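You operate a simulated robot arm through the tools that you are given. There is no shell and no other tool.

You are at the controls of a simulated robot arm. One attempt, no reset.

## Task
Latch the blue sprung clamp in the jig, wind its wing bolt tight and stand it in the green tray.
Fine: wind it to its stop while the orange lever holds the clamp; turn the lever back; leave the other clamps alone. Set down upright: what you pick out.

Only the result counts: the job must be done as asked and must still hold three seconds after the hand-in. Knocking over, shifting, dropping, spilling or breaking anything else fails it.

## Robot
A 7-joint arm with a two-finger gripper, fixed in place. Base frame: the origin is at the foot of the arm, x ahead of it, y to its left, z up; the work surface is at about z = 860. Lengths are in mm, angles in degrees, forces in N, time in s.
With the tool pointing down near the work surface it reaches from about 320 to 760 mm from the base axis. Its first joint turns from -166.0 to 166.0 degrees. Payload 1.71 kg.
Tool frame: the origin (TCP) lies between the finger pads and is the grasp point; the fingertips stand 20 mm ahead of it; z points along the fingers, y is the line along which they close. Largest opening 96 mm; the body of the gripper starts 113 mm behind the TCP.
Orientation is that of the tool frame in the base frame, as a unit quaternion [w, x, y, z]. With the fingers straight down and closing along the base's y, the tool's x points along the base's -x, its y along +y and its z along -z.

## Interface
- The arm moves only by the tool play_rows. Its argument "steps" is a list that holds one entry, the list of rows, each a list of 7 numbers: the turn, a rotation vector about the tool's x, y, z in degrees, then the shift along the tool's x, y, z in mm, then the closure in counts, from 0 (fully open) to 255 (shut). In form: [[[ax, ay, az, x, y, z, hand], ...]]. A call has 1 to 20 rows; each row shifts and turns the commanded pose from where the row before left it, along the tool's axes as they then stand. Rows are played at 5 a second. More than 50 mm and 8.6 degrees between two rows, or a gripper value outside its range, and nothing of the call is played. A pose out of reach is approached as far as the arm can. The call stops where the force on the tool passes 50 N (or 10 N more than at its start, if that is more) or the arm is blocked; 0.2 s more then pass. Each finger travels about 153 mm/s and halts on what it meets, pressing with about 30 N; the grip force reading is that of the motor and also rises with nothing between the fingers. The clock runs only during rows and for 0.2 s after the last one: add rows that do not move to give the fingers time. It gives the time, the measured TCP pose, the force on the tool (base axes), the opening and the grip force at its end, in the units of the frame above (readings bear some noise), with the torque about the TCP (base axes, N m) and any sound that the robot's microphone picked up, and new pictures: "pictures" is both (left out), scene, wrist or none.
- Cameras (640 x 400 px; columns grow to the right, rows downward): "scene" is fixed at [392.5, -643.6, 1471.3]; the picture's right is [0.99, -0.10, 0.00], its down [-0.05, -0.44, -0.90] and it looks along [0.09, 0.89, -0.44] (base axes); focal length 318 px, centre (320, 200). "wrist" rides on the gripper at [66, 14, -145] in the tool frame; the picture's right is [-0.21, 0.98, 0.00], its down [-0.88, -0.18, -0.45] and it looks along [-0.44, -0.09, 0.90] (tool axes); focal length 275 px, centre (320, 200). There is no depth. A picture from a camera that has moved, and an enlarged one, comes with that camera's place and axes in the base frame and with its lens. The place of the scene camera against the robot may be out by one fixed shift of up to 18 mm in any direction.
- move_column(by): slides the trunk up (or, below 0, down) by that many mm; the arm rides with it, the base frame stays. It gives what a move gives, with no picture.
- inspect(camera, box): a new picture of the part [left, top, right, bottom] of that camera's present view, enlarged. The clock stands still meanwhile.
- close_job(): hands the job in; it is judged then, once.

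Nothing tells you positions but the pictures and the camera data. Unless the task says otherwise, let go and move clear before handing in.

The tools are called after "Emit:" by a JSON object that holds its "op" and its "data". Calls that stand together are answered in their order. play_rows: Moves the arm, as the interface text tells. Its arguments: {"type":"object","properties":{"steps":{"type":"array","items":{"type":"array","items":{"type":"array","items":{"type":"number"}}}},"pictures":{"type":"string","enum":["both","scene","wrist","none"]}},"required":["steps"]} The other tools are called the same way: move_column (by) slides the trunk up or down; inspect (camera, box) takes an enlarged picture of a part of a camera's view; close_job () hands the job in.

At the start:

```text
t: 0.0
tcp_pos: [572.3, 11.0, 1255.1]
tcp_rot: [-0.001, 0.0, 1.0, 0.0]
contact_force: [0.5, 0.0, 0.4]
ft_torque: [-0.03, 0.0, -0.03]
gripper_width: 96.0
gripper_force: 0.1
trunk travel left (down, up): [-300.0, 86.0]
```

scene: 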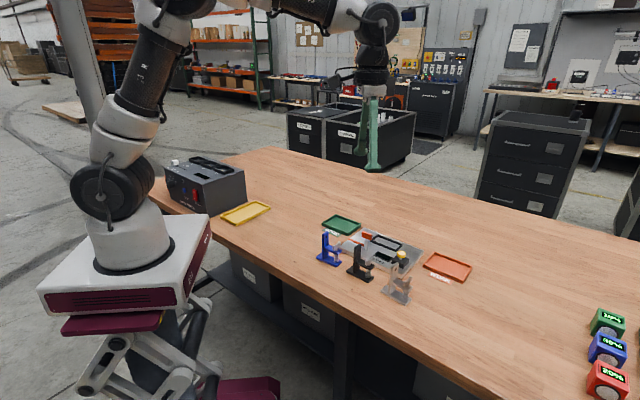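
wrist: 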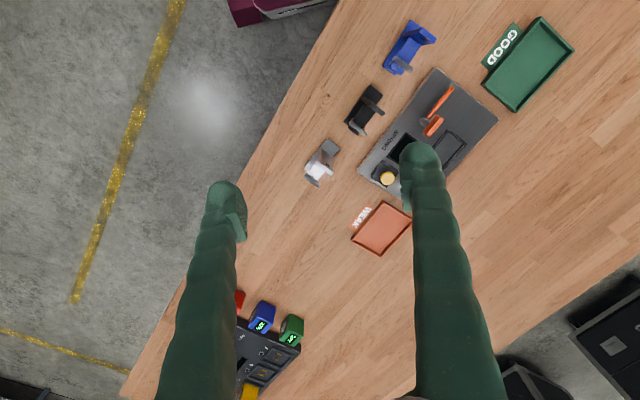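

I see three clamps (blue, black, grey) standing near a grey jig plate with an orange lever, a green tray and an orange tray. I'll take enlarged pictures first to understand the parts.

Emit:
{"op": "inspect", "data": {"camera": "scene", "box": [300, 200, 480, 312]}}

Emit:
{"op": "inspect", "data": {"camera": "wrist", "box": [300, 0, 600, 190]}}

Emit:
{"op": "inspect", "data": {"camera": "scene", "box": [310, 225, 420, 305]}}

```text
3.56 times, centred on (390, 256) of scene
camera zoom: at [392.5, -643.6, 1471.3], right [0.99, -0.1, 0.0], down [-0.05, -0.44, -0.9], along [0.09, 0.89, -0.44], focal length 1131 px, centre (71, 1)
```

zoom: 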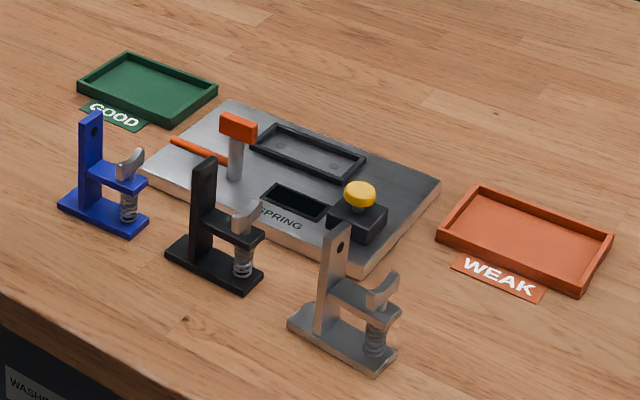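

```text
2.11 times, centred on (450, 95) of wrist
camera zoom: at [506.8, 26.2, 1399.2], right [0.21, 0.98, 0.0], down [0.88, -0.18, 0.44], along [0.43, -0.09, -0.9], focal length 580 px, centre (46, 421)
```

zoom: 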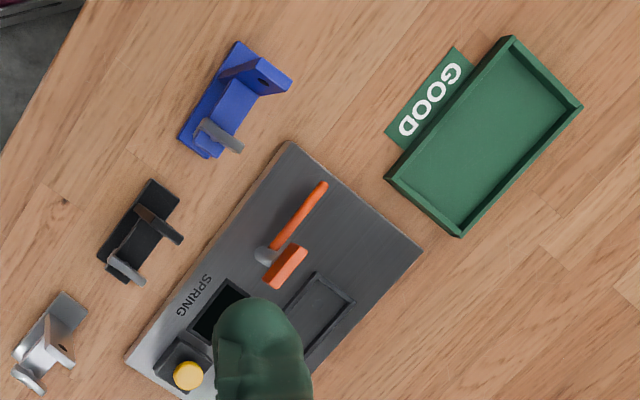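

```text
5.00 times, centred on (365, 265) of scene
camera zoom: at [392.5, -643.6, 1471.3], right [0.99, -0.1, 0.0], down [-0.05, -0.44, -0.9], along [0.09, 0.89, -0.44], focal length 1591 px, centre (95, -125)
```

zoom: 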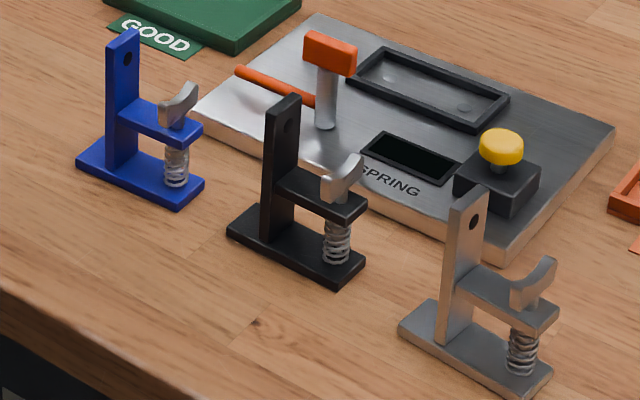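

The clamps, jig and trays lie roughly at x 480–700, y 50–380. I'll move the wrist camera over the jig for a precise top-down view.

Emit:
{"op": "play_rows", "data": {"steps": [[[0, 0, 0, -14, 28, 26, 0], [0, 0, 0, -14, 28, 26, 0], [0, 0, 0, -14, 28, 26, 0], [0, 0, 0, -14, 28, 26, 0], [0, 0, 0, -14, 28, 26, 0], [0, 0, 0, -14, 28, 26, 0], [0, 0, 0, 0, 0, 0, 0]]]}}

```text
t: 1.6
tcp_pos: [636.4, 175.5, 1111.1]
tcp_rot: [0.008, 0.0, 1.0, 0.0]
contact_force: [0.7, -0.1, 0.1]
ft_torque: [0.04, 0.0, -0.02]
gripper_width: 96.1
gripper_force: 0.0
trunk travel left (down, up): [-300.0, 86.0]
camera wrist: at [570.2, 192.2, 1254.0], right [0.21, 0.98, 0.0], down [0.87, -0.18, 0.46], along [0.45, -0.09, -0.89], focal length 275 px, centre (320, 200)
```

scene: 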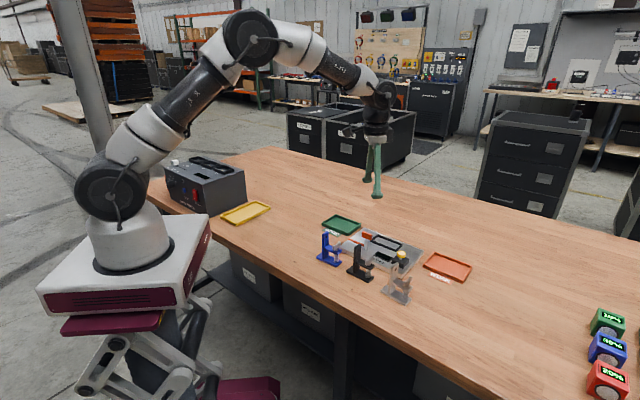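
wrist: 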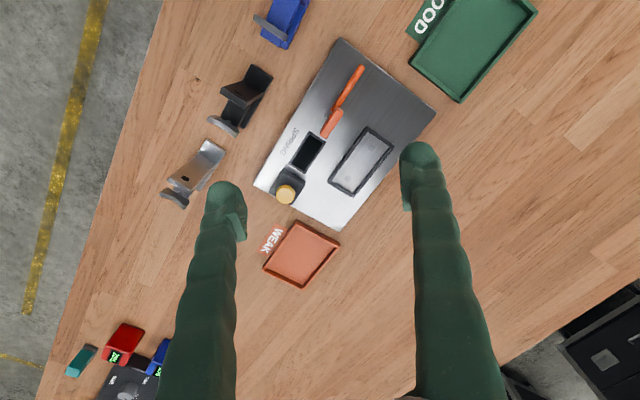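

The view now covers the jig and clamps. I'll enlarge the picture to get details and check the pose has settled.

Emit:
{"op": "play_rows", "data": {"steps": [[[0, 0, 0, 0, 0, 0, 0], [0, 0, 0, 0, 0, 0, 0]]], "pictures": "none"}}

Emit:
{"op": "inspect", "data": {"camera": "wrist", "box": [240, 30, 448, 160]}}

Emit:
{"op": "inspect", "data": {"camera": "wrist", "box": [150, 0, 350, 125]}}

Emit:
{"op": "inspect", "data": {"camera": "wrist", "box": [230, 90, 420, 240]}}

```text
t: 2.2
tcp_pos: [639.2, 176.2, 1109.5]
tcp_rot: [0.007, 0.001, 1.0, 0.0]
contact_force: [-0.7, 0.0, -0.1]
ft_torque: [-0.01, 0.0, 0.0]
gripper_width: 96.1
gripper_force: 0.1
trunk travel left (down, up): [-300.0, 86.0]
```

```text
3.08 times, centred on (344, 95) of wrist
camera zoom: at [571.4, 192.3, 1253.4], right [0.21, 0.98, 0.0], down [0.87, -0.18, 0.46], along [0.45, -0.09, -0.89], focal length 847 px, centre (246, 523)
```

zoom: 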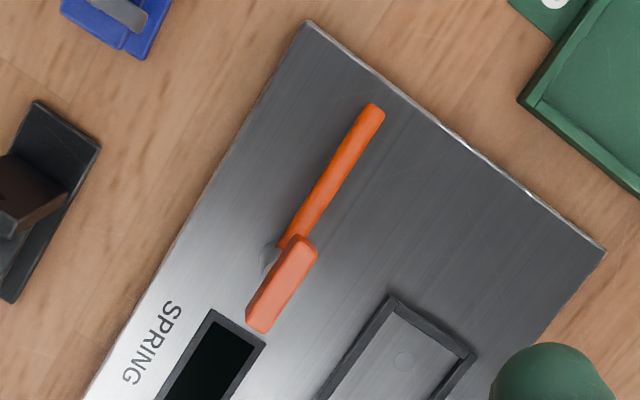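

```text
3.20 times, centred on (250, 62) of wrist
camera zoom: at [571.4, 192.3, 1253.4], right [0.21, 0.98, 0.0], down [0.87, -0.18, 0.46], along [0.45, -0.09, -0.89], focal length 881 px, centre (544, 640)
```

zoom: 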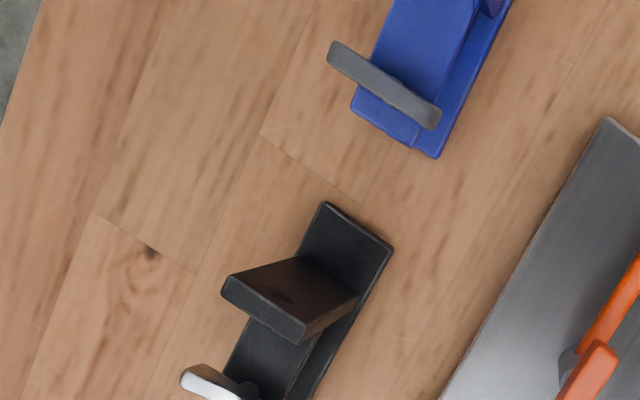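

```text
2.67 times, centred on (325, 165) of wrist
camera zoom: at [571.4, 192.3, 1253.4], right [0.21, 0.98, 0.0], down [0.87, -0.18, 0.46], along [0.45, -0.09, -0.89], focal length 734 px, centre (307, 293)
```

zoom: 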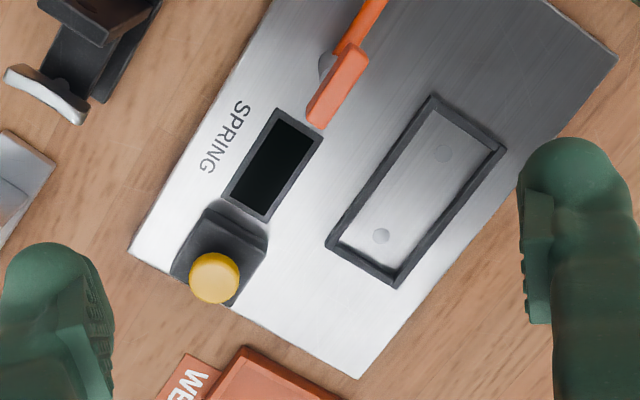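

The jig nest, lever and display are visible. I'll move back toward the base for a second view to triangulate heights and see the blue clamp well.

Emit:
{"op": "play_rows", "data": {"steps": [[[0, 0, 0, 37, 5, 12, 0], [0, 0, 0, 37, 5, 12, 0], [0, 0, 0, 37, 5, 12, 0], [0, 0, 0, 37, 5, 12, 0], [0, 0, 0, 0, 0, 0, 0], [0, 0, 0, 0, 0, 0, 0], [0, 0, 0, 0, 0, 0, 0]]], "pictures": "wrist"}}

```text
t: 3.8
tcp_pos: [493.0, 194.0, 1061.3]
tcp_rot: [0.007, 0.0, 1.0, 0.0]
contact_force: [-0.2, 0.3, -1.0]
ft_torque: [-0.01, 0.01, -0.02]
gripper_width: 95.8
gripper_force: 0.2
trunk travel left (down, up): [-300.0, 86.0]
camera wrist: at [426.2, 209.6, 1204.9], right [0.21, 0.98, 0.0], down [0.87, -0.18, 0.46], along [0.45, -0.09, -0.89], focal length 275 px, centre (320, 200)
```

wrist: 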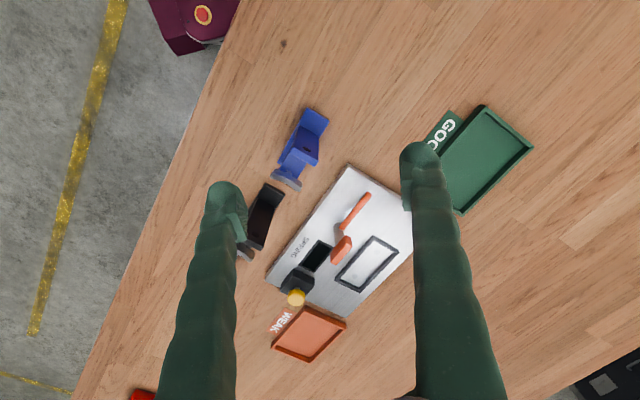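

Now I have a second view. I'll enlarge the regions with the blue clamp and the jig.

Emit:
{"op": "inspect", "data": {"camera": "wrist", "box": [250, 90, 370, 165]}}

Emit:
{"op": "inspect", "data": {"camera": "wrist", "box": [250, 160, 430, 272]}}

Emit:
{"op": "inspect", "data": {"camera": "wrist", "box": [260, 95, 340, 145]}}

Emit:
{"op": "inspect", "data": {"camera": "wrist", "box": [255, 140, 335, 190]}}

```text
5.33 times, centred on (310, 128) of wrist
camera zoom: at [426.2, 209.6, 1204.9], right [0.21, 0.98, 0.0], down [0.87, -0.18, 0.46], along [0.45, -0.09, -0.89], focal length 1468 px, centre (373, 587)
```

zoom: 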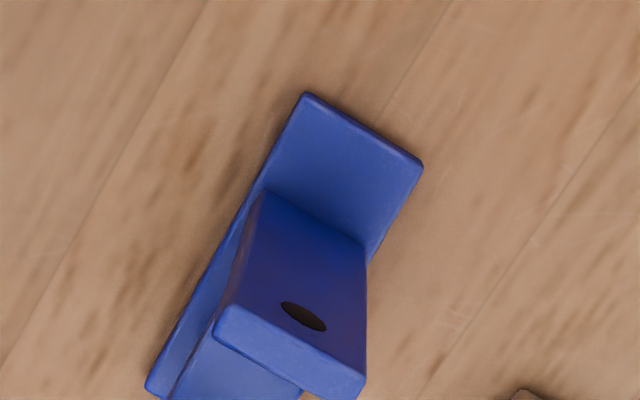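

```text
3.56 times, centred on (340, 216) of wrist
camera zoom: at [426.2, 209.6, 1204.9], right [0.21, 0.98, 0.0], down [0.87, -0.18, 0.46], along [0.45, -0.09, -0.89], focal length 979 px, centre (249, 143)
```

zoom: 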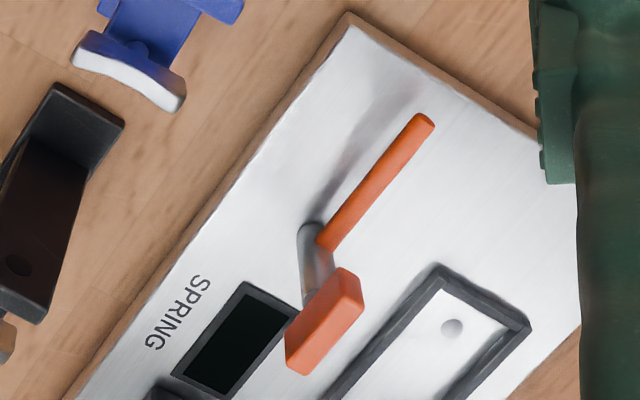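

```text
8.00 times, centred on (300, 120) of wrist
camera zoom: at [426.2, 209.6, 1204.9], right [0.21, 0.98, 0.0], down [0.87, -0.18, 0.46], along [0.45, -0.09, -0.89], focal length 2202 px, centre (480, 840)
```

zoom: 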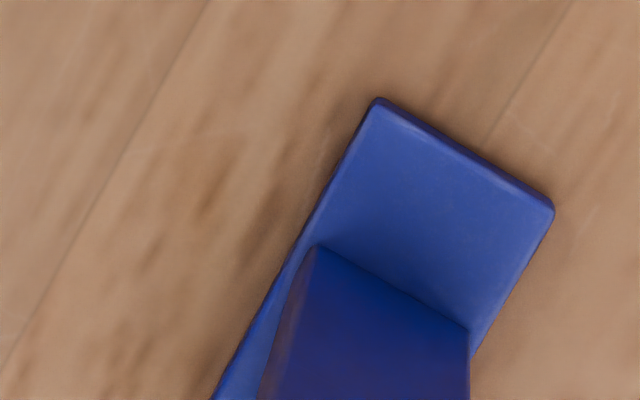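

```text
8.00 times, centred on (295, 165) of wrist
camera zoom: at [426.2, 209.6, 1204.9], right [0.21, 0.98, 0.0], down [0.87, -0.18, 0.46], along [0.45, -0.09, -0.89], focal length 2202 px, centre (520, 480)
```

zoom: 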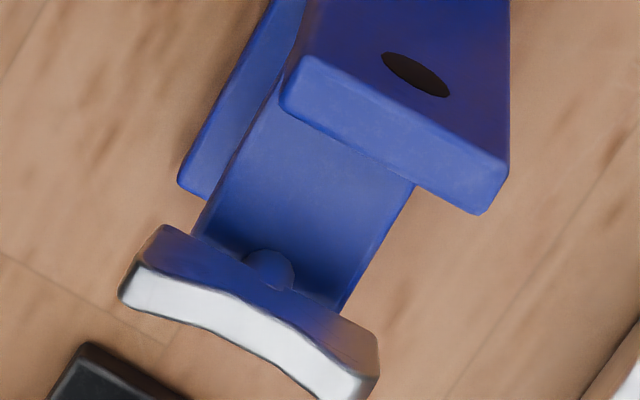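

Let me look closer at the lever, nest and blue clamp from the scene camera.

Emit:
{"op": "inspect", "data": {"camera": "scene", "box": [350, 225, 410, 262]}}

Emit:
{"op": "inspect", "data": {"camera": "scene", "box": [305, 225, 365, 270]}}

Emit:
{"op": "inspect", "data": {"camera": "wrist", "box": [290, 180, 400, 250]}}

Emit:
{"op": "inspect", "data": {"camera": "wrist", "box": [325, 225, 415, 300]}}

```text
10.67 times, centred on (380, 244) of scene
camera zoom: at [392.5, -643.6, 1471.3], right [0.99, -0.1, 0.0], down [-0.05, -0.44, -0.9], along [0.09, 0.89, -0.44], focal length 3393 px, centre (-320, -264)
```

zoom: 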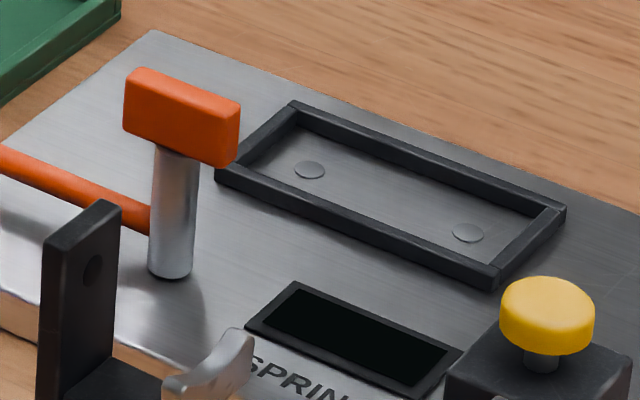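

```text
8.89 times, centred on (335, 248) of scene
camera zoom: at [392.5, -643.6, 1471.3], right [0.99, -0.1, 0.0], down [-0.05, -0.44, -0.9], along [0.09, 0.89, -0.44], focal length 2828 px, centre (187, -222)
```

zoom: 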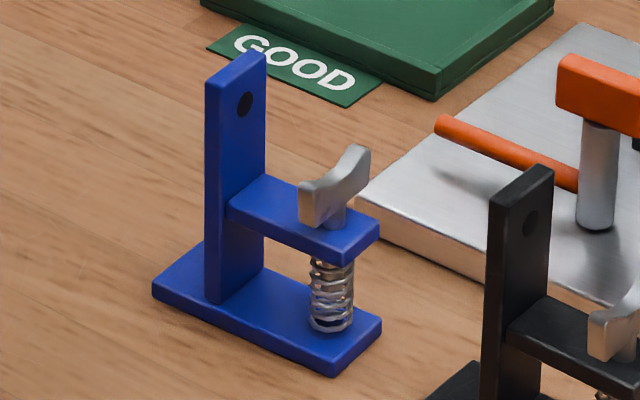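

```text
5.71 times, centred on (345, 215) of wrist
camera zoom: at [426.2, 209.6, 1204.9], right [0.21, 0.98, 0.0], down [0.87, -0.18, 0.46], along [0.45, -0.09, -0.89], focal length 1573 px, centre (177, 114)
```

zoom: 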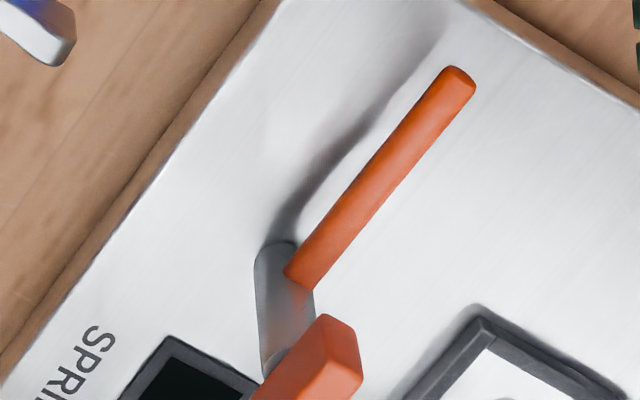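

```text
5.33 times, centred on (370, 262) of wrist
camera zoom: at [426.2, 209.6, 1204.9], right [0.21, 0.98, 0.0], down [0.87, -0.18, 0.46], along [0.45, -0.09, -0.89], focal length 1468 px, centre (53, -133)
```

zoom: 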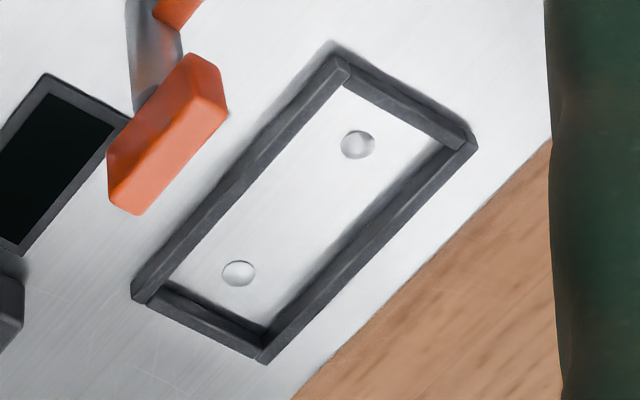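

The clamp stands at about (513, 170) with its post end toward smaller x; the nest centre is about (716, 221), near the reach limit, and the orange T-block/rod pivots at about (639, 190). I'll raise the trunk to gain reach, then test how far the arm gets.

Emit:
{"op": "move_column", "data": {"by": 86}}

```text
t: 5.0
tcp_pos: [492.6, 193.9, 1147.9]
tcp_rot: [0.007, 0.0, 1.0, 0.0]
contact_force: [0.6, 0.8, -0.1]
ft_torque: [0.02, 0.0, 0.01]
gripper_width: 96.0
gripper_force: 0.1
trunk travel left (down, up): [-386.0, 0.0]
```

The trunk is up. Now I'll level the tool and test the reach over the jig at a safe height, taking pictures from there.

Emit:
{"op": "play_rows", "data": {"steps": [[[0, 0.8, 0, -34.5, 1, 20, 0], [0, 0, 0, -34.5, 1, 20, 0], [0, 0, 0, -34.5, 1, 20, 0], [0, 0, 0, -34.5, 1, 20, 0], [0, 0, 0, -34.5, 1, 20, 0], [0, 0, 0, -34.5, 1, 20, 0], [0, 0, 0, 0, 0, 15, 0], [0, 0, 0, 0, 0, 0, 0], [0, 0, 0, 0, 0, 0, 0]]], "pictures": "wrist"}}

```text
t: 6.7
tcp_pos: [684.4, 200.8, 1029.9]
tcp_rot: [0.009, -0.001, 1.0, 0.0]
contact_force: [-1.5, -0.5, 0.1]
ft_torque: [0.04, -0.09, -0.01]
gripper_width: 96.0
gripper_force: 0.1
trunk travel left (down, up): [-386.0, 0.0]
stopped in row 8: the arm was blocked; the commanded pose is now the measured one
camera wrist: at [616.5, 217.4, 1172.6], right [0.2, 0.98, 0.0], down [0.87, -0.18, 0.46], along [0.45, -0.09, -0.89], focal length 275 px, centre (320, 200)
```

wrist: 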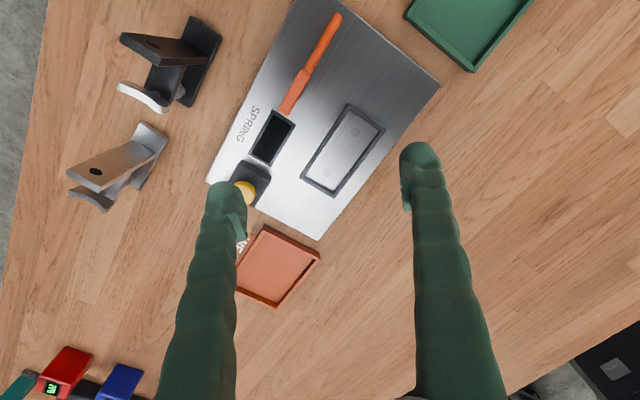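

The arm stopped at its reach limit at this height (r≈713). I'll lower and try to extend further to see how the reach changes nearer the surface.

Emit:
{"op": "play_rows", "data": {"steps": [[[0, 0, 0, 0, 0, 20, 0], [0, 0, 0, 0, 0, 20, 0], [0, 0, 0, 0, 0, 20, 0], [0, 0, 0, 0, 0, 0, 0], [0, 0, 0, -8, -2, 0, 0], [0, 0, 0, -8, -2, 0, 0], [0, 0, 0, -8, -2, 0, 0], [0, 0, 0, -8, -2, 0, 0], [0, 0, 0, -8, -2, 0, 0], [0, 0, 0, -8, -2, 0, 0], [0, 0, 0, 0, 0, 0, 0]]], "pictures": "none"}}

```text
t: 8.1
tcp_pos: [687.8, 199.3, 979.6]
tcp_rot: [0.017, 0.0, 1.0, -0.001]
contact_force: [-0.4, -0.6, 0.0]
ft_torque: [0.01, -0.08, -0.01]
gripper_width: 96.0
gripper_force: 0.0
trunk travel left (down, up): [-386.0, 0.0]
stopped in row 6: the arm was blocked; the commanded pose is now the measured one
```

The arm stalls near r≈716. I'll look at its configuration in the scene view to see whether it is really stretched out.

Emit:
{"op": "play_rows", "data": {"steps": [[[0, 0, 0, 0, 0, 0, 0]]], "pictures": "both"}}

Emit:
{"op": "inspect", "data": {"camera": "scene", "box": [40, 0, 440, 250]}}

```text
t: 8.5
tcp_pos: [688.7, 199.6, 977.8]
tcp_rot: [0.015, 0.0, 1.0, 0.0]
contact_force: [-0.9, -0.2, 0.4]
ft_torque: [0.02, -0.04, 0.01]
gripper_width: 95.9
gripper_force: 0.1
trunk travel left (down, up): [-386.0, 0.0]
camera wrist: at [620.0, 215.3, 1119.5], right [0.21, 0.98, 0.01], down [0.86, -0.18, 0.47], along [0.46, -0.09, -0.88], focal length 275 px, centre (320, 200)
```

scene: 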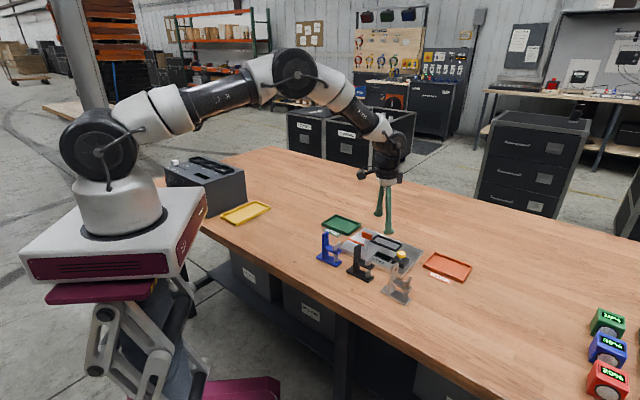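
wrist: 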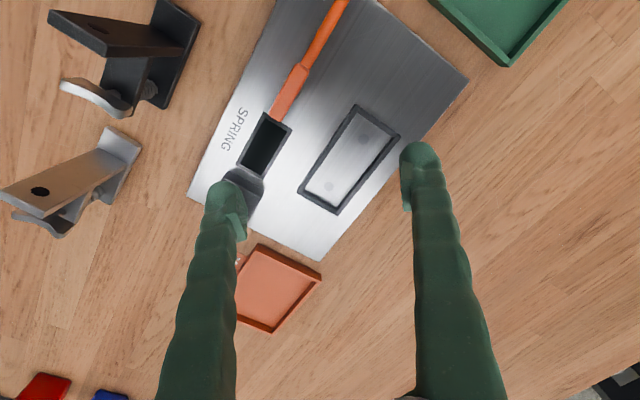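

```text
1.60 times, centred on (240, 125) of scene
camera zoom: at [392.5, -643.6, 1471.3], right [0.99, -0.1, 0.0], down [-0.05, -0.44, -0.9], along [0.09, 0.89, -0.44], focal length 509 px, centre (448, 320)
```

zoom: 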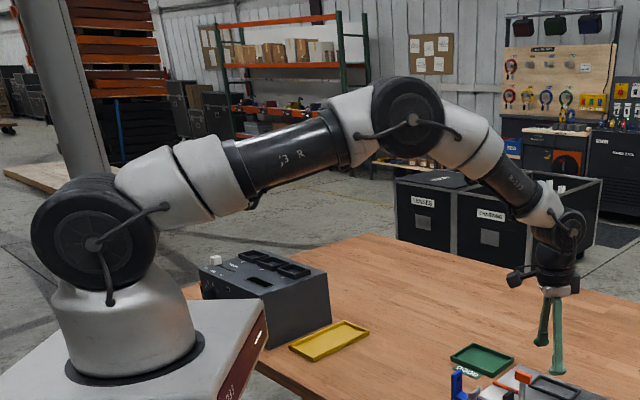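

The elbow is still bent, so this may not be the true limit. I'll correct the tilt and test small outward steps with pauses.

Emit:
{"op": "play_rows", "data": {"steps": [[[0, 0.8, 0, 0, 0, 0, 0], [0, 0.8, 0, 0, 0, 0, 0], [0, 0, 0, 0, 0, 0, 0], [0, 0, 0, 0, 0, 0, 0], [0, 0, 0, 0, 0, 0, 0]]], "pictures": "none"}}

Emit:
{"op": "play_rows", "data": {"steps": [[[0, 0, 0, -2, 0, 10, 0], [0, 0, 0, -2, 0, 10, 0], [0, 0, 0, 0, 0, 0, 0], [0, 0, 0, 0, 0, 0, 0], [0, 0, 0, 0, 0, 0, 0], [0, 0, 0, 0, 0, 0, 0]]], "pictures": "none"}}

```text
t: 9.7
tcp_pos: [690.4, 200.5, 976.3]
tcp_rot: [0.0, 0.0, 1.0, 0.0]
contact_force: [-0.1, -0.1, 0.5]
ft_torque: [0.04, -0.01, -0.03]
gripper_width: 96.0
gripper_force: 0.0
trunk travel left (down, up): [-386.0, 0.0]
```

```text
t: 10.2
tcp_pos: [675.3, 201.3, 976.9]
tcp_rot: [0.009, 0.001, 1.0, 0.0]
contact_force: [-1.0, 0.4, 0.3]
ft_torque: [0.03, -0.12, -0.01]
gripper_width: 96.2
gripper_force: 0.0
trunk travel left (down, up): [-386.0, 0.0]
stopped in row 2: the arm was blocked; the commanded pose is now the measured one
```

Going down stalled while the arm drifted inward; this might be an IK/redundancy effect. I'll try again with small slow steps.

Emit:
{"op": "play_rows", "data": {"steps": [[[0, 0.5, 0, 0, 0, 0, 0], [0, 0.5, 0, 0, 0, 0, 0], [0, 0, 0, 0, 0, 0, 0], [0, 0, 0, 0, 0, 3, 0], [0, 0, 0, 0, 0, 3, 0], [0, 0, 0, 0, 0, 3, 0], [0, 0, 0, 0, 0, 3, 0], [0, 0, 0, 0, 0, 3, 0], [0, 0, 0, 0, 0, 3, 0], [0, 0, 0, 0, 0, 0, 0], [0, 0, 0, 0, 0, 0, 0]]], "pictures": "none"}}

```text
t: 12.6
tcp_pos: [678.3, 199.5, 955.8]
tcp_rot: [-0.001, 0.0, 1.0, 0.0]
contact_force: [0.3, 0.2, 0.0]
ft_torque: [0.0, -0.01, -0.02]
gripper_width: 96.1
gripper_force: 0.0
trunk travel left (down, up): [-386.0, 0.0]
```

Slow steps work, so the arm can go on. Now slow outward steps at this height to see if r≈763 can be reached.

Emit:
{"op": "play_rows", "data": {"steps": [[[0, 0, 0, -4, 0, 0, 0], [0, 0, 0, -4, 0, 0, 0], [0, 0, 0, -4, 0, 0, 0], [0, 0, 0, -4, 0, 0, 0], [0, 0, 0, -4, 0, 0, 0], [0, 0, 0, -4, 0, 0, 0], [0, 0, 0, -4, 0, 0, 0], [0, 0, 0, -4, 0, 0, 0], [0, 0, 0, -4, 0, 0, 0], [0, 0, 0, -4, 0, 0, 0], [0, 0, 0, 0, 0, 0, 0], [0, 0, 0, 0, 0, 0, 0]]], "pictures": "none"}}

```text
t: 13.5
tcp_pos: [677.7, 200.6, 969.0]
tcp_rot: [0.009, 0.0, 1.0, 0.0]
contact_force: [-1.2, -1.7, 0.2]
ft_torque: [0.05, -0.09, 0.01]
gripper_width: 95.8
gripper_force: 0.1
trunk travel left (down, up): [-386.0, 0.0]
stopped in row 4: the arm was blocked; the commanded pose is now the measured one
```

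The arm recoils near r≈715. I'll look at the arm's posture in detail to understand which joint limits it.

Emit:
{"op": "inspect", "data": {"camera": "scene", "box": [40, 40, 260, 178]}}

Emit:
{"op": "inspect", "data": {"camera": "scene", "box": [230, 30, 450, 168]}}

```text
2.90 times, centred on (150, 109) of scene
camera zoom: at [392.5, -643.6, 1471.3], right [0.99, -0.1, 0.0], down [-0.05, -0.44, -0.9], along [0.09, 0.89, -0.44], focal length 922 px, centre (813, 464)
```

zoom: 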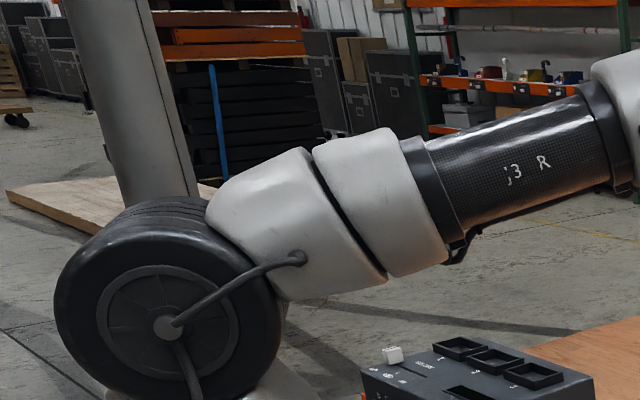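

```text
2.90 times, centred on (340, 99) of scene
camera zoom: at [392.5, -643.6, 1471.3], right [0.99, -0.1, 0.0], down [-0.05, -0.44, -0.9], along [0.09, 0.89, -0.44], focal length 922 px, centre (262, 493)
```

zoom: 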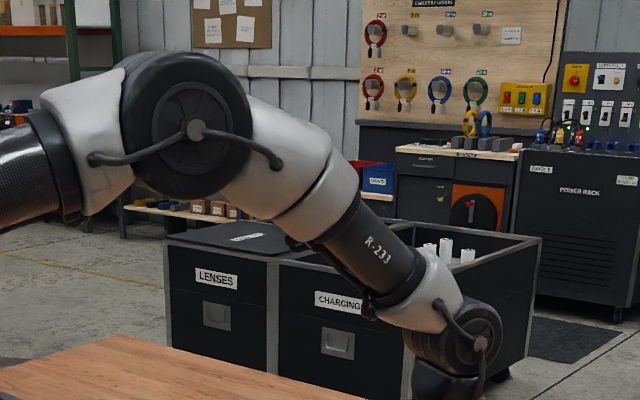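

I'll probe the limit with single small rows to see exactly how the arm responds.

Emit:
{"op": "play_rows", "data": {"steps": [[[0, 1.0, 0, 0, 0, 0, 0], [0, 0, 0, 0, 0, 0, 0], [0, 0, 0, 0, 0, 0, 0]]], "pictures": "none"}}

Emit:
{"op": "play_rows", "data": {"steps": [[[0, 0, 0, -4, 0, 0, 0], [0, 0, 0, -4, 0, 0, 0], [0, 0, 0, 0, 0, 0, 0], [0, 0, 0, 0, 0, 0, 0]]], "pictures": "none"}}

Emit:
{"op": "play_rows", "data": {"steps": [[[0, 0, 0, -4, 0, 0, 0], [0, 0, 0, 0, 0, 0, 0], [0, 0, 0, 0, 0, 0, 0]]], "pictures": "none"}}

Emit:
{"op": "play_rows", "data": {"steps": [[[0, 0, 0, -4, 0, 0, 0], [0, 0, 0, 0, 0, 0, 0], [0, 0, 0, 0, 0, 0, 0]]], "pictures": "none"}}

```text
t: 14.3
tcp_pos: [679.8, 201.5, 964.8]
tcp_rot: [-0.001, 0.0, 1.0, 0.0]
contact_force: [0.6, -0.5, 0.1]
ft_torque: [0.01, -0.02, 0.0]
gripper_width: 95.8
gripper_force: 0.1
trunk travel left (down, up): [-386.0, 0.0]
```

```text
t: 15.3
tcp_pos: [686.9, 202.1, 965.3]
tcp_rot: [-0.003, 0.0, 1.0, -0.001]
contact_force: [0.6, -0.7, 0.2]
ft_torque: [-0.01, 0.01, 0.01]
gripper_width: 95.9
gripper_force: 0.1
trunk travel left (down, up): [-386.0, 0.0]
```

```text
t: 15.8
tcp_pos: [676.3, 202.1, 979.7]
tcp_rot: [0.007, 0.0, 1.0, 0.0]
contact_force: [-0.7, 0.1, -1.5]
ft_torque: [0.01, -0.08, -0.01]
gripper_width: 96.0
gripper_force: 0.0
trunk travel left (down, up): [-386.0, 0.0]
stopped in row 2: the arm was blocked; the commanded pose is now the measured one
```

```text
t: 16.6
tcp_pos: [682.9, 201.3, 975.9]
tcp_rot: [0.005, 0.0, 1.0, 0.0]
contact_force: [0.4, -0.3, -0.5]
ft_torque: [0.0, -0.02, -0.01]
gripper_width: 95.8
gripper_force: 0.0
trunk travel left (down, up): [-386.0, 0.0]
```

There's a sharp boundary at r≈717. Perhaps the present wrist yaw is responsible; I need other yaws anyway, so I'll retract, turn the tool 45° and retest.

Emit:
{"op": "play_rows", "data": {"steps": [[[0, 0.6, 0, 10, 0, -5, 0], [0, 0, 0, 10, 0, -5, 0], [0, 0, 7.5, 10, 0, 0, 0], [0, 0, 7.5, 0, 0, 0, 0], [0, 0, 7.5, 0, 0, 0, 0], [0, 0, 7.5, 0, 0, 0, 0], [0, 0, 7.5, 0, 0, 0, 0], [0, 0, 7.5, 0, 0, 0, 0], [0, 0, 0, 0, 0, 0, 0], [0, 0, 0, 0, 0, 0, 0]]], "pictures": "none"}}

```text
t: 18.9
tcp_pos: [653.4, 201.8, 986.8]
tcp_rot: [0.001, 0.382, 0.924, 0.0]
contact_force: [0.1, -0.3, -0.4]
ft_torque: [-0.03, 0.02, 0.02]
gripper_width: 96.0
gripper_force: 0.1
trunk travel left (down, up): [-386.0, 0.0]
```

Tool y now points along the nest's short axis. Extending outward again in small steps.

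Emit:
{"op": "play_rows", "data": {"steps": [[[0, 0, 0, -3.5, 3.5, 0, 0], [0, 0, 0, -3.5, 3.5, 0, 0], [0, 0, 0, -3.5, 3.5, 0, 0], [0, 0, 0, -3.5, 3.5, 0, 0], [0, 0, 0, -3.5, 3.5, 0, 0], [0, 0, 0, -3.5, 3.5, 0, 0], [0, 0, 0, -3.5, 3.5, 0, 0], [0, 0, 0, -3.5, 3.5, 0, 0], [0, 0, 0, -3.5, 3.5, 0, 0], [0, 0, 0, -3.5, 3.5, 0, 0], [0, 0, 0, -3.5, 3.5, 0, 0], [0, 0, 0, -3.5, 3.5, 0, 0], [0, 0, 0, -3.5, 3.5, 0, 0], [0, 0, 0, -3.5, 3.5, 0, 0], [0, 0, 0, 0, 0, 0, 0]]], "pictures": "none"}}

```text
t: 20.9
tcp_pos: [681.5, 200.8, 1000.0]
tcp_rot: [0.009, 0.383, 0.924, 0.003]
contact_force: [-1.8, -0.3, 0.0]
ft_torque: [0.0, -0.1, -0.01]
gripper_width: 96.2
gripper_force: 0.2
trunk travel left (down, up): [-386.0, 0.0]
stopped in row 10: the arm was blocked; the commanded pose is now the measured one
```

Still limited near r≈728 with the trunk up. The quoted reach (760) is for the starting trunk height, so I'll raise the hand, bring the trunk back down by 86, and test there.

Emit:
{"op": "play_rows", "data": {"steps": [[[0, 0.9, 0, 14, -14, -20, 0], [0, 0, 0, 14, -14, -20, 0], [0, 0, 0, 14, -14, -20, 0], [0, 0, 0, 0, 0, -20, 0], [0, 0, 0, 0, 0, 0, 0], [0, 0, 0, 0, 0, 0, 0]]], "pictures": "none"}}

Emit:
{"op": "move_column", "data": {"by": -86}}

```text
t: 22.3
tcp_pos: [624.0, 200.0, 1077.9]
tcp_rot: [-0.001, 0.382, 0.924, 0.005]
contact_force: [-0.2, 0.3, 0.1]
ft_torque: [-0.03, -0.05, 0.0]
gripper_width: 96.3
gripper_force: 0.0
trunk travel left (down, up): [-386.0, 0.0]
```

```text
t: 23.5
tcp_pos: [622.6, 200.6, 991.6]
tcp_rot: [0.0, 0.383, 0.924, 0.006]
contact_force: [1.1, -0.8, -0.5]
ft_torque: [0.03, -0.03, 0.01]
gripper_width: 95.7
gripper_force: 0.1
trunk travel left (down, up): [-300.0, 86.0]
```

Testing the reach now at the original trunk height, with a small tilt correction.

Emit:
{"op": "play_rows", "data": {"steps": [[[0.5, -0.2, 0, -3.5, 3.5, 0, 0], [0, 0, 0, -3.5, 3.5, 0, 0], [0, 0, 0, -3.5, 3.5, 0, 0], [0, 0, 0, -3.5, 3.5, 0, 0], [0, 0, 0, -3.5, 3.5, 0, 0], [0, 0, 0, -3.5, 3.5, 0, 0], [0, 0, 0, -3.5, 3.5, 0, 0], [0, 0, 0, -3.5, 3.5, 0, 0], [0, 0, 0, -3.5, 3.5, 0, 0], [0, 0, 0, -3.5, 3.5, 0, 0], [0, 0, 0, -3.5, 3.5, 0, 0], [0, 0, 0, -3.5, 3.5, 0, 0], [0, 0, 0, -3.5, 3.5, 0, 0], [0, 0, 0, -3.5, 3.5, 0, 0], [0, 0, 0, -3.5, 3.5, 0, 0], [0, 0, 0, -3.5, 3.5, 0, 0], [0, 0, 0, -3.5, 3.5, 0, 0], [0, 0, 0, -3.5, 3.5, 0, 0], [0, 0, 0, -3.5, 3.5, 0, 0], [0, 0, 0, 0, 0, 0, 0]]], "pictures": "none"}}

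```text
t: 27.1
tcp_pos: [691.6, 201.7, 1007.0]
tcp_rot: [0.008, 0.382, 0.924, 0.005]
contact_force: [-0.8, -0.9, 0.7]
ft_torque: [0.0, -0.11, 0.03]
gripper_width: 96.0
gripper_force: 0.0
trunk travel left (down, up): [-300.0, 86.0]
stopped in row 18: the arm was blocked; the commanded pose is now the measured one
```

The limit grew to about r≈737 at this trunk height. I'll view the arm right now, after the stall, to see its posture.

Emit:
{"op": "inspect", "data": {"camera": "scene", "box": [40, 0, 440, 250]}}

Emit:
{"op": "inspect", "data": {"camera": "scene", "box": [330, 100, 450, 250]}}

```text
1.60 times, centred on (240, 125) of scene
camera zoom: at [392.5, -643.6, 1471.3], right [0.99, -0.1, 0.0], down [-0.05, -0.44, -0.9], along [0.09, 0.89, -0.44], focal length 509 px, centre (448, 320)
```

zoom: 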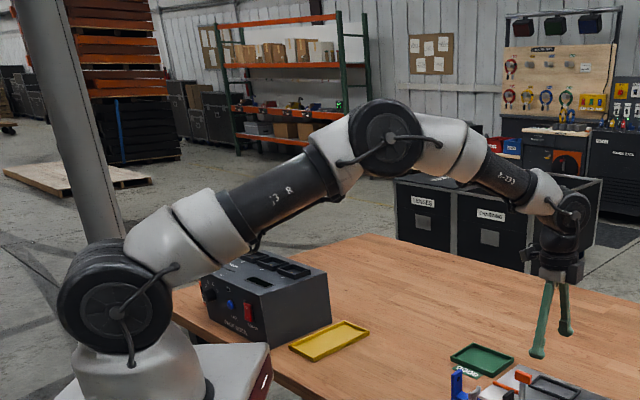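

```text
2.67 times, centred on (390, 175) of scene
camera zoom: at [392.5, -643.6, 1471.3], right [0.99, -0.1, 0.0], down [-0.05, -0.44, -0.9], along [0.09, 0.89, -0.44], focal length 848 px, centre (133, 267)
```

zoom: 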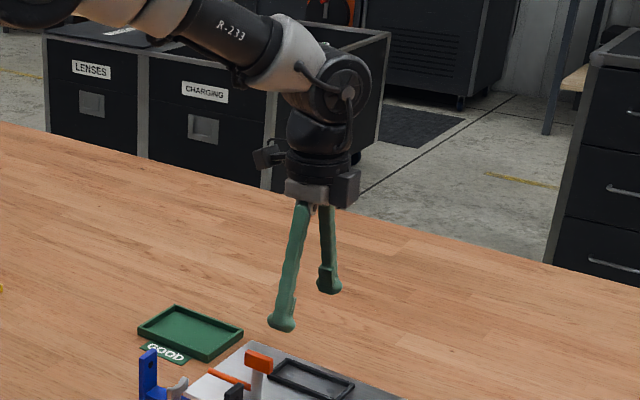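

I'll level again and creep outward in 1.5 mm steps to see whether the limit is hard.

Emit:
{"op": "play_rows", "data": {"steps": [[[0, 0.9, 0, 0, 0, 8, 0], [0.5, -0.2, 0, 0, 0, 8, 0], [0, 0, 0, 0, 0, 0, 0], [0, 0, 0, -3.5, 3.5, 0, 0], [0, 0, 0, -3.5, 3.5, 0, 0], [0, 0, 0, 0, 0, 0, 0], [0, 0, 0, -1, 1, 0, 0], [0, 0, 0, -1, 1, 0, 0], [0, 0, 0, -1, 1, 0, 0], [0, 0, 0, 0, 0, 0, 0], [0, 0, 0, 0, 0, 0, 0]]], "pictures": "none"}}

Emit:
{"op": "play_rows", "data": {"steps": [[[0, 0, 0, -1, 1, 0, 0], [0, 0, 0, 0, 0, 0, 0], [0, 0, 0, -1, 1, 0, 0], [0, 0, 0, 0, 0, 0, 0], [0, 0, 0, -1, 1, 0, 0], [0, 0, 0, 0, 0, 0, 0], [0, 0, 0, -1, 1, 0, 0], [0, 0, 0, 0, 0, 0, 0], [0, 0, 0, -1, 1, 0, 0], [0, 0, 0, 0, 0, 0, 0], [0, 0, 0, -1, 1, 0, 0], [0, 0, 0, 0, 0, 0, 0]]], "pictures": "none"}}

```text
t: 28.5
tcp_pos: [688.5, 201.4, 1000.0]
tcp_rot: [0.007, 0.382, 0.924, 0.006]
contact_force: [-1.2, -0.4, 1.0]
ft_torque: [0.03, -0.11, 0.01]
gripper_width: 96.0
gripper_force: 0.0
trunk travel left (down, up): [-300.0, 86.0]
stopped in row 6: the arm was blocked; the commanded pose is now the measured one
```

```text
t: 31.1
tcp_pos: [698.4, 200.4, 998.1]
tcp_rot: [0.004, 0.382, 0.924, 0.004]
contact_force: [0.5, -0.7, 0.8]
ft_torque: [-0.01, 0.04, 0.02]
gripper_width: 96.0
gripper_force: 0.1
trunk travel left (down, up): [-300.0, 86.0]
```

The boundary seems soft and history-dependent. I'll retract, level, lower the trunk by 80 and test with the shoulder nearer the working height.

Emit:
{"op": "play_rows", "data": {"steps": [[[0, 0, 0, 14, -14, -20, 0], [0, 0, 0, 14, -14, -20, 0], [0, 0, 0, 7, -7, -20, 0], [0.45, 0.2, 0, 0, 0, 0, 0], [0, 0, 0, 0, 0, 0, 0], [0, 0, 0, 0, 0, 0, 0]]], "pictures": "none"}}

Emit:
{"op": "move_column", "data": {"by": -80}}

```text
t: 32.5
tcp_pos: [650.9, 200.6, 1056.5]
tcp_rot: [0.002, 0.381, 0.925, 0.002]
contact_force: [-0.3, -0.3, 0.1]
ft_torque: [0.01, 0.0, -0.01]
gripper_width: 96.2
gripper_force: 0.1
trunk travel left (down, up): [-300.0, 86.0]
```

```text
t: 33.7
tcp_pos: [650.6, 200.5, 977.9]
tcp_rot: [0.002, 0.382, 0.924, 0.002]
contact_force: [-0.2, 0.6, 0.1]
ft_torque: [0.0, 0.0, -0.03]
gripper_width: 95.9
gripper_force: 0.0
trunk travel left (down, up): [-220.0, 166.0]
```

Now testing outward at this trunk height.

Emit:
{"op": "play_rows", "data": {"steps": [[[0.2, 0.1, 0, -3.2, 3.2, 0, 0], [0, 0, 0, -3.2, 3.2, 0, 0], [0, 0, 0, -3.2, 3.2, 0, 0], [0, 0, 0, -3.2, 3.2, 0, 0], [0, 0, 0, -3.2, 3.2, 0, 0], [0, 0, 0, -3.2, 3.2, 0, 0], [0, 0, 0, -3.2, 3.2, 0, 0], [0, 0, 0, -3.2, 3.2, 0, 0], [0, 0, 0, -3.2, 3.2, 0, 0], [0, 0, 0, -3.2, 3.2, 0, 0], [0, 0, 0, -3.2, 3.2, 0, 0], [0, 0, 0, -3.2, 3.2, 0, 0], [0, 0, 0, -3.2, 3.2, 0, 0], [0, 0, 0, -3.2, 3.2, 0, 0], [0, 0, 0, -3.2, 3.2, 0, 0], [0, 0, 0, -3.2, 3.2, 0, 0], [0, 0, 0, -3.2, 3.2, 0, 0], [0, 0, 0, -3.2, 3.2, 0, 0], [0, 0, 0, -3.2, 3.2, 0, 0], [0, 0, 0, 0, 0, 0, 0]]], "pictures": "none"}}

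```text
t: 36.6
tcp_pos: [696.3, 203.2, 992.8]
tcp_rot: [0.009, 0.382, 0.924, 0.004]
contact_force: [-1.6, 0.4, 0.8]
ft_torque: [0.02, -0.16, 0.0]
gripper_width: 96.0
gripper_force: 0.0
trunk travel left (down, up): [-220.0, 166.0]
stopped in row 14: the arm was blocked; the commanded pose is now the measured one
```

Boundary is about r≈740 here, so the bolt position (r≈763) will need a slight outward tilt of the tool. Now I retract slightly, level, and take a close look at the lever and nest.

Emit:
{"op": "play_rows", "data": {"steps": [[[0.8, 0.8, 0, 14, -14, -10, 0], [0, 0, 0, 0, 0, 0, 0], [0, 0, 0, 0, 0, 0, 0]]], "pictures": "wrist"}}

Emit:
{"op": "inspect", "data": {"camera": "wrist", "box": [220, 60, 460, 210]}}

```text
t: 37.4
tcp_pos: [679.9, 201.8, 1000.3]
tcp_rot: [-0.002, 0.382, 0.924, -0.001]
contact_force: [-0.1, 0.8, 0.0]
ft_torque: [0.02, 0.0, 0.02]
gripper_width: 95.9
gripper_force: 0.2
trunk travel left (down, up): [-220.0, 166.0]
camera wrist: at [644.3, 260.5, 1145.0], right [0.84, 0.55, 0.0], down [0.49, -0.75, 0.44], along [0.24, -0.37, -0.9], focal length 275 px, centre (320, 200)
```

wrist: 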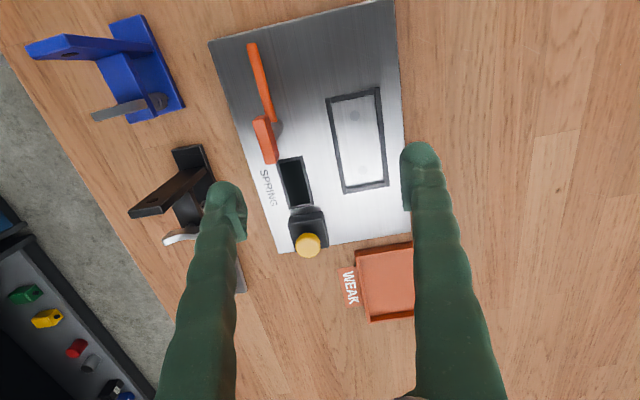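

```text
2.67 times, centred on (340, 135) of wrist
camera zoom: at [644.3, 260.5, 1145.0], right [0.84, 0.55, 0.0], down [0.49, -0.75, 0.44], along [0.24, -0.37, -0.9], focal length 734 px, centre (267, 373)
```

zoom: 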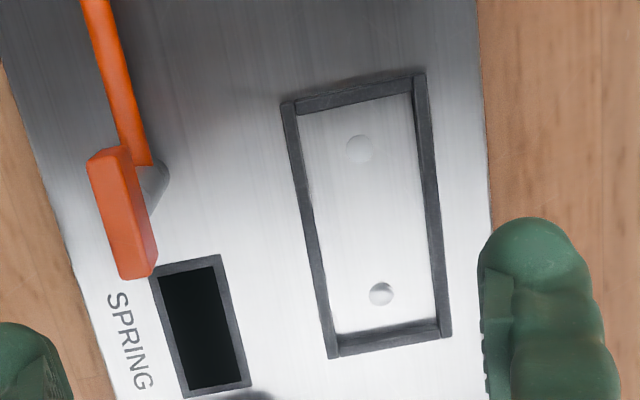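

Let me zoom on the lever and on the blue clamp from this angle.

Emit:
{"op": "inspect", "data": {"camera": "wrist", "box": [225, 35, 305, 175]}}

Emit:
{"op": "inspect", "data": {"camera": "wrist", "box": [20, 0, 200, 130]}}

Emit:
{"op": "inspect", "data": {"camera": "wrist", "box": [315, 75, 405, 205]}}

Emit:
{"op": "inspect", "data": {"camera": "scene", "box": [350, 228, 382, 260]}}

```text
2.86 times, centred on (265, 105) of wrist
camera zoom: at [644.3, 260.5, 1145.0], right [0.84, 0.55, 0.0], down [0.49, -0.75, 0.44], along [0.24, -0.37, -0.9], focal length 786 px, centre (477, 471)
```

zoom: 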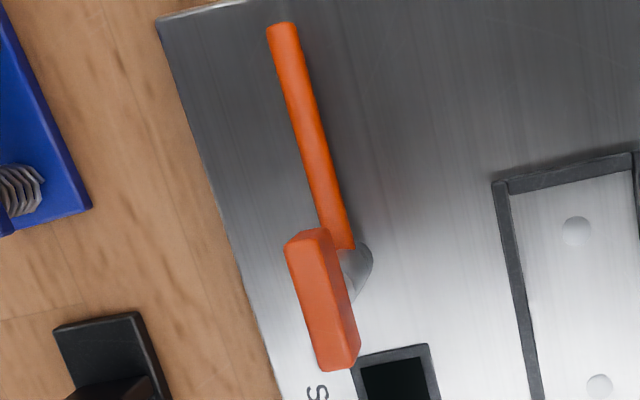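

```text
3.08 times, centred on (110, 65) of wrist
camera zoom: at [644.3, 260.5, 1145.0], right [0.84, 0.55, 0.0], down [0.49, -0.75, 0.44], along [0.24, -0.37, -0.9], focal length 847 px, centre (966, 615)
```

zoom: 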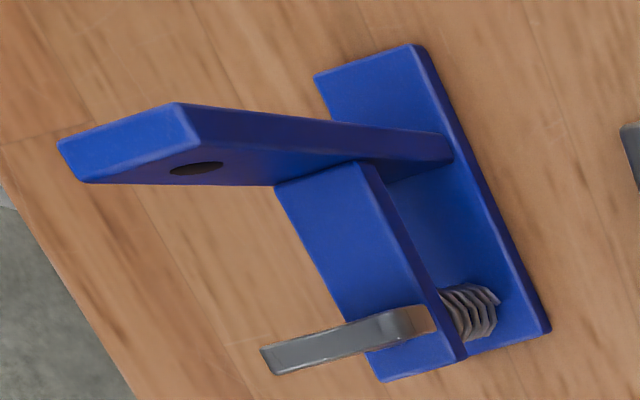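

```text
3.08 times, centred on (360, 140) of wrist
camera zoom: at [644.3, 260.5, 1145.0], right [0.84, 0.55, 0.0], down [0.49, -0.75, 0.44], along [0.24, -0.37, -0.9], focal length 847 px, centre (197, 385)
```

zoom: 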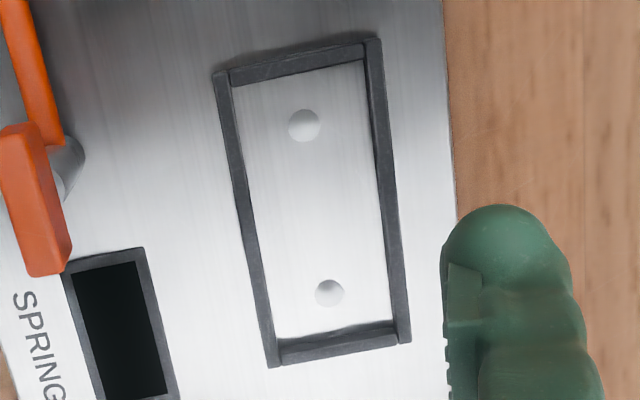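

```text
12.50 times, centred on (366, 244) of scene
camera zoom: at [392.5, -643.6, 1471.3], right [0.99, -0.1, 0.0], down [-0.05, -0.44, -0.9], along [0.09, 0.89, -0.44], focal length 3976 px, centre (-255, -350)
```

zoom: 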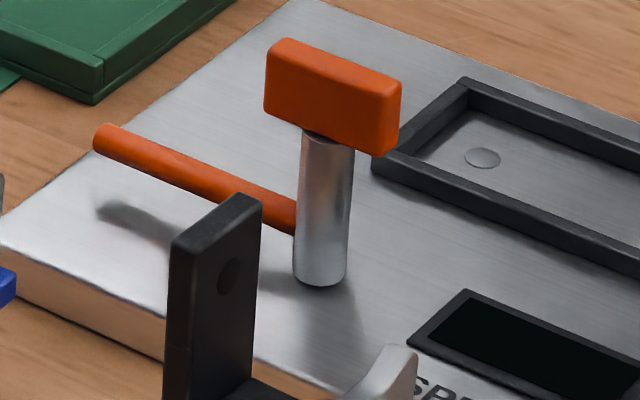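

The T-block top is about (638, 192, z≈933), with its long side along −45.5°, the same as the nest. Next I move over the blue clamp for a close view.

Emit:
{"op": "play_rows", "data": {"steps": [[[0, 0, 0, 17.4, -27.8, -12, 0], [0, 0, 0, 17.4, -27.8, -12, 0], [0, 0, 0, 17.4, -27.8, -12, 0], [0, 0, 0, 17.4, -27.8, -12, 0], [0, 0, 0, 17.4, -27.8, -12, 0], [0, 0, 0, 0, 0, 0, 0], [0, 0, 0, 0, 0, 0, 0]]], "pictures": "wrist"}}

Emit:
{"op": "inspect", "data": {"camera": "wrist", "box": [260, 60, 420, 200]}}

```text
t: 39.0
tcp_pos: [517.4, 162.5, 1060.6]
tcp_rot: [-0.002, 0.381, 0.925, -0.001]
contact_force: [0.7, -0.1, -0.5]
ft_torque: [-0.03, 0.01, 0.01]
gripper_width: 95.8
gripper_force: 0.1
trunk travel left (down, up): [-220.0, 166.0]
camera wrist: at [482.3, 221.2, 1204.7], right [0.84, 0.55, 0.0], down [0.49, -0.75, 0.44], along [0.24, -0.37, -0.9], focal length 275 px, centre (320, 200)
```

wrist: 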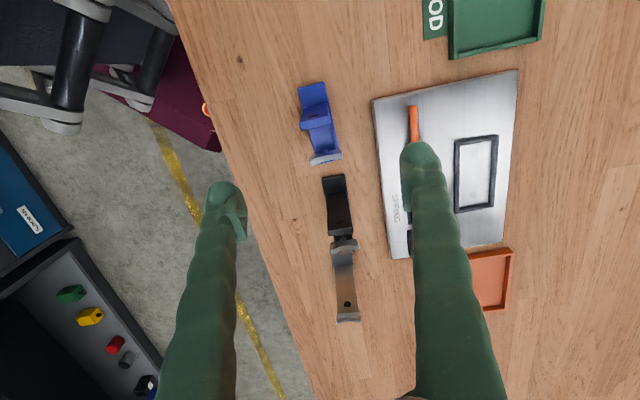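

```text
2.86 times, centred on (340, 130) of wrist
camera zoom: at [482.3, 221.2, 1204.7], right [0.84, 0.55, 0.0], down [0.49, -0.75, 0.44], along [0.24, -0.37, -0.9], focal length 786 px, centre (263, 400)
```

zoom: 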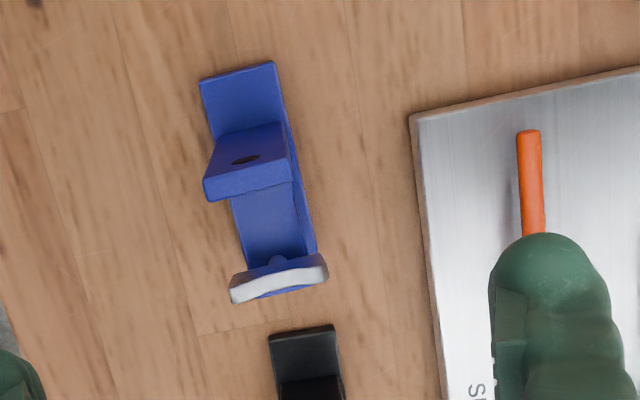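

Zooming further on the blue clamp for measurement.

Emit:
{"op": "inspect", "data": {"camera": "wrist", "box": [285, 75, 365, 125]}}

Emit:
{"op": "inspect", "data": {"camera": "wrist", "box": [285, 120, 365, 170]}}

Emit:
{"op": "inspect", "data": {"camera": "wrist", "box": [420, 0, 560, 80]}}

```text
8.00 times, centred on (325, 100) of wrist
camera zoom: at [482.3, 221.2, 1204.7], right [0.84, 0.55, 0.0], down [0.49, -0.75, 0.44], along [0.24, -0.37, -0.9], focal length 2202 px, centre (280, 1000)
```

zoom: 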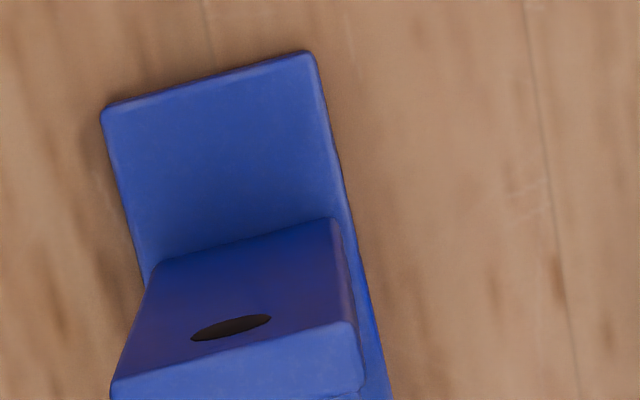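

```text
8.00 times, centred on (325, 145) of wrist
camera zoom: at [482.3, 221.2, 1204.7], right [0.84, 0.55, 0.0], down [0.49, -0.75, 0.44], along [0.24, -0.37, -0.9], focal length 2202 px, centre (280, 640)
```

zoom: 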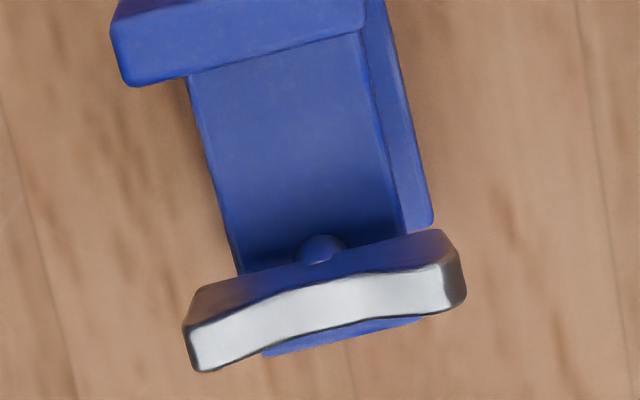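

```text
4.57 times, centred on (490, 40) of wrist
camera zoom: at [482.3, 221.2, 1204.7], right [0.84, 0.55, 0.0], down [0.49, -0.75, 0.44], along [0.24, -0.37, -0.9], focal length 1258 px, centre (-457, 931)
```

zoom: 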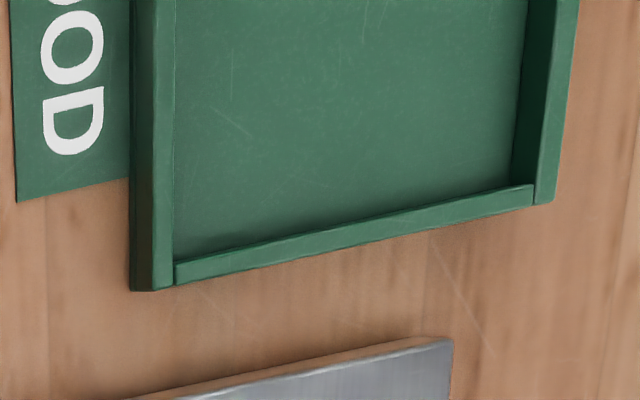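

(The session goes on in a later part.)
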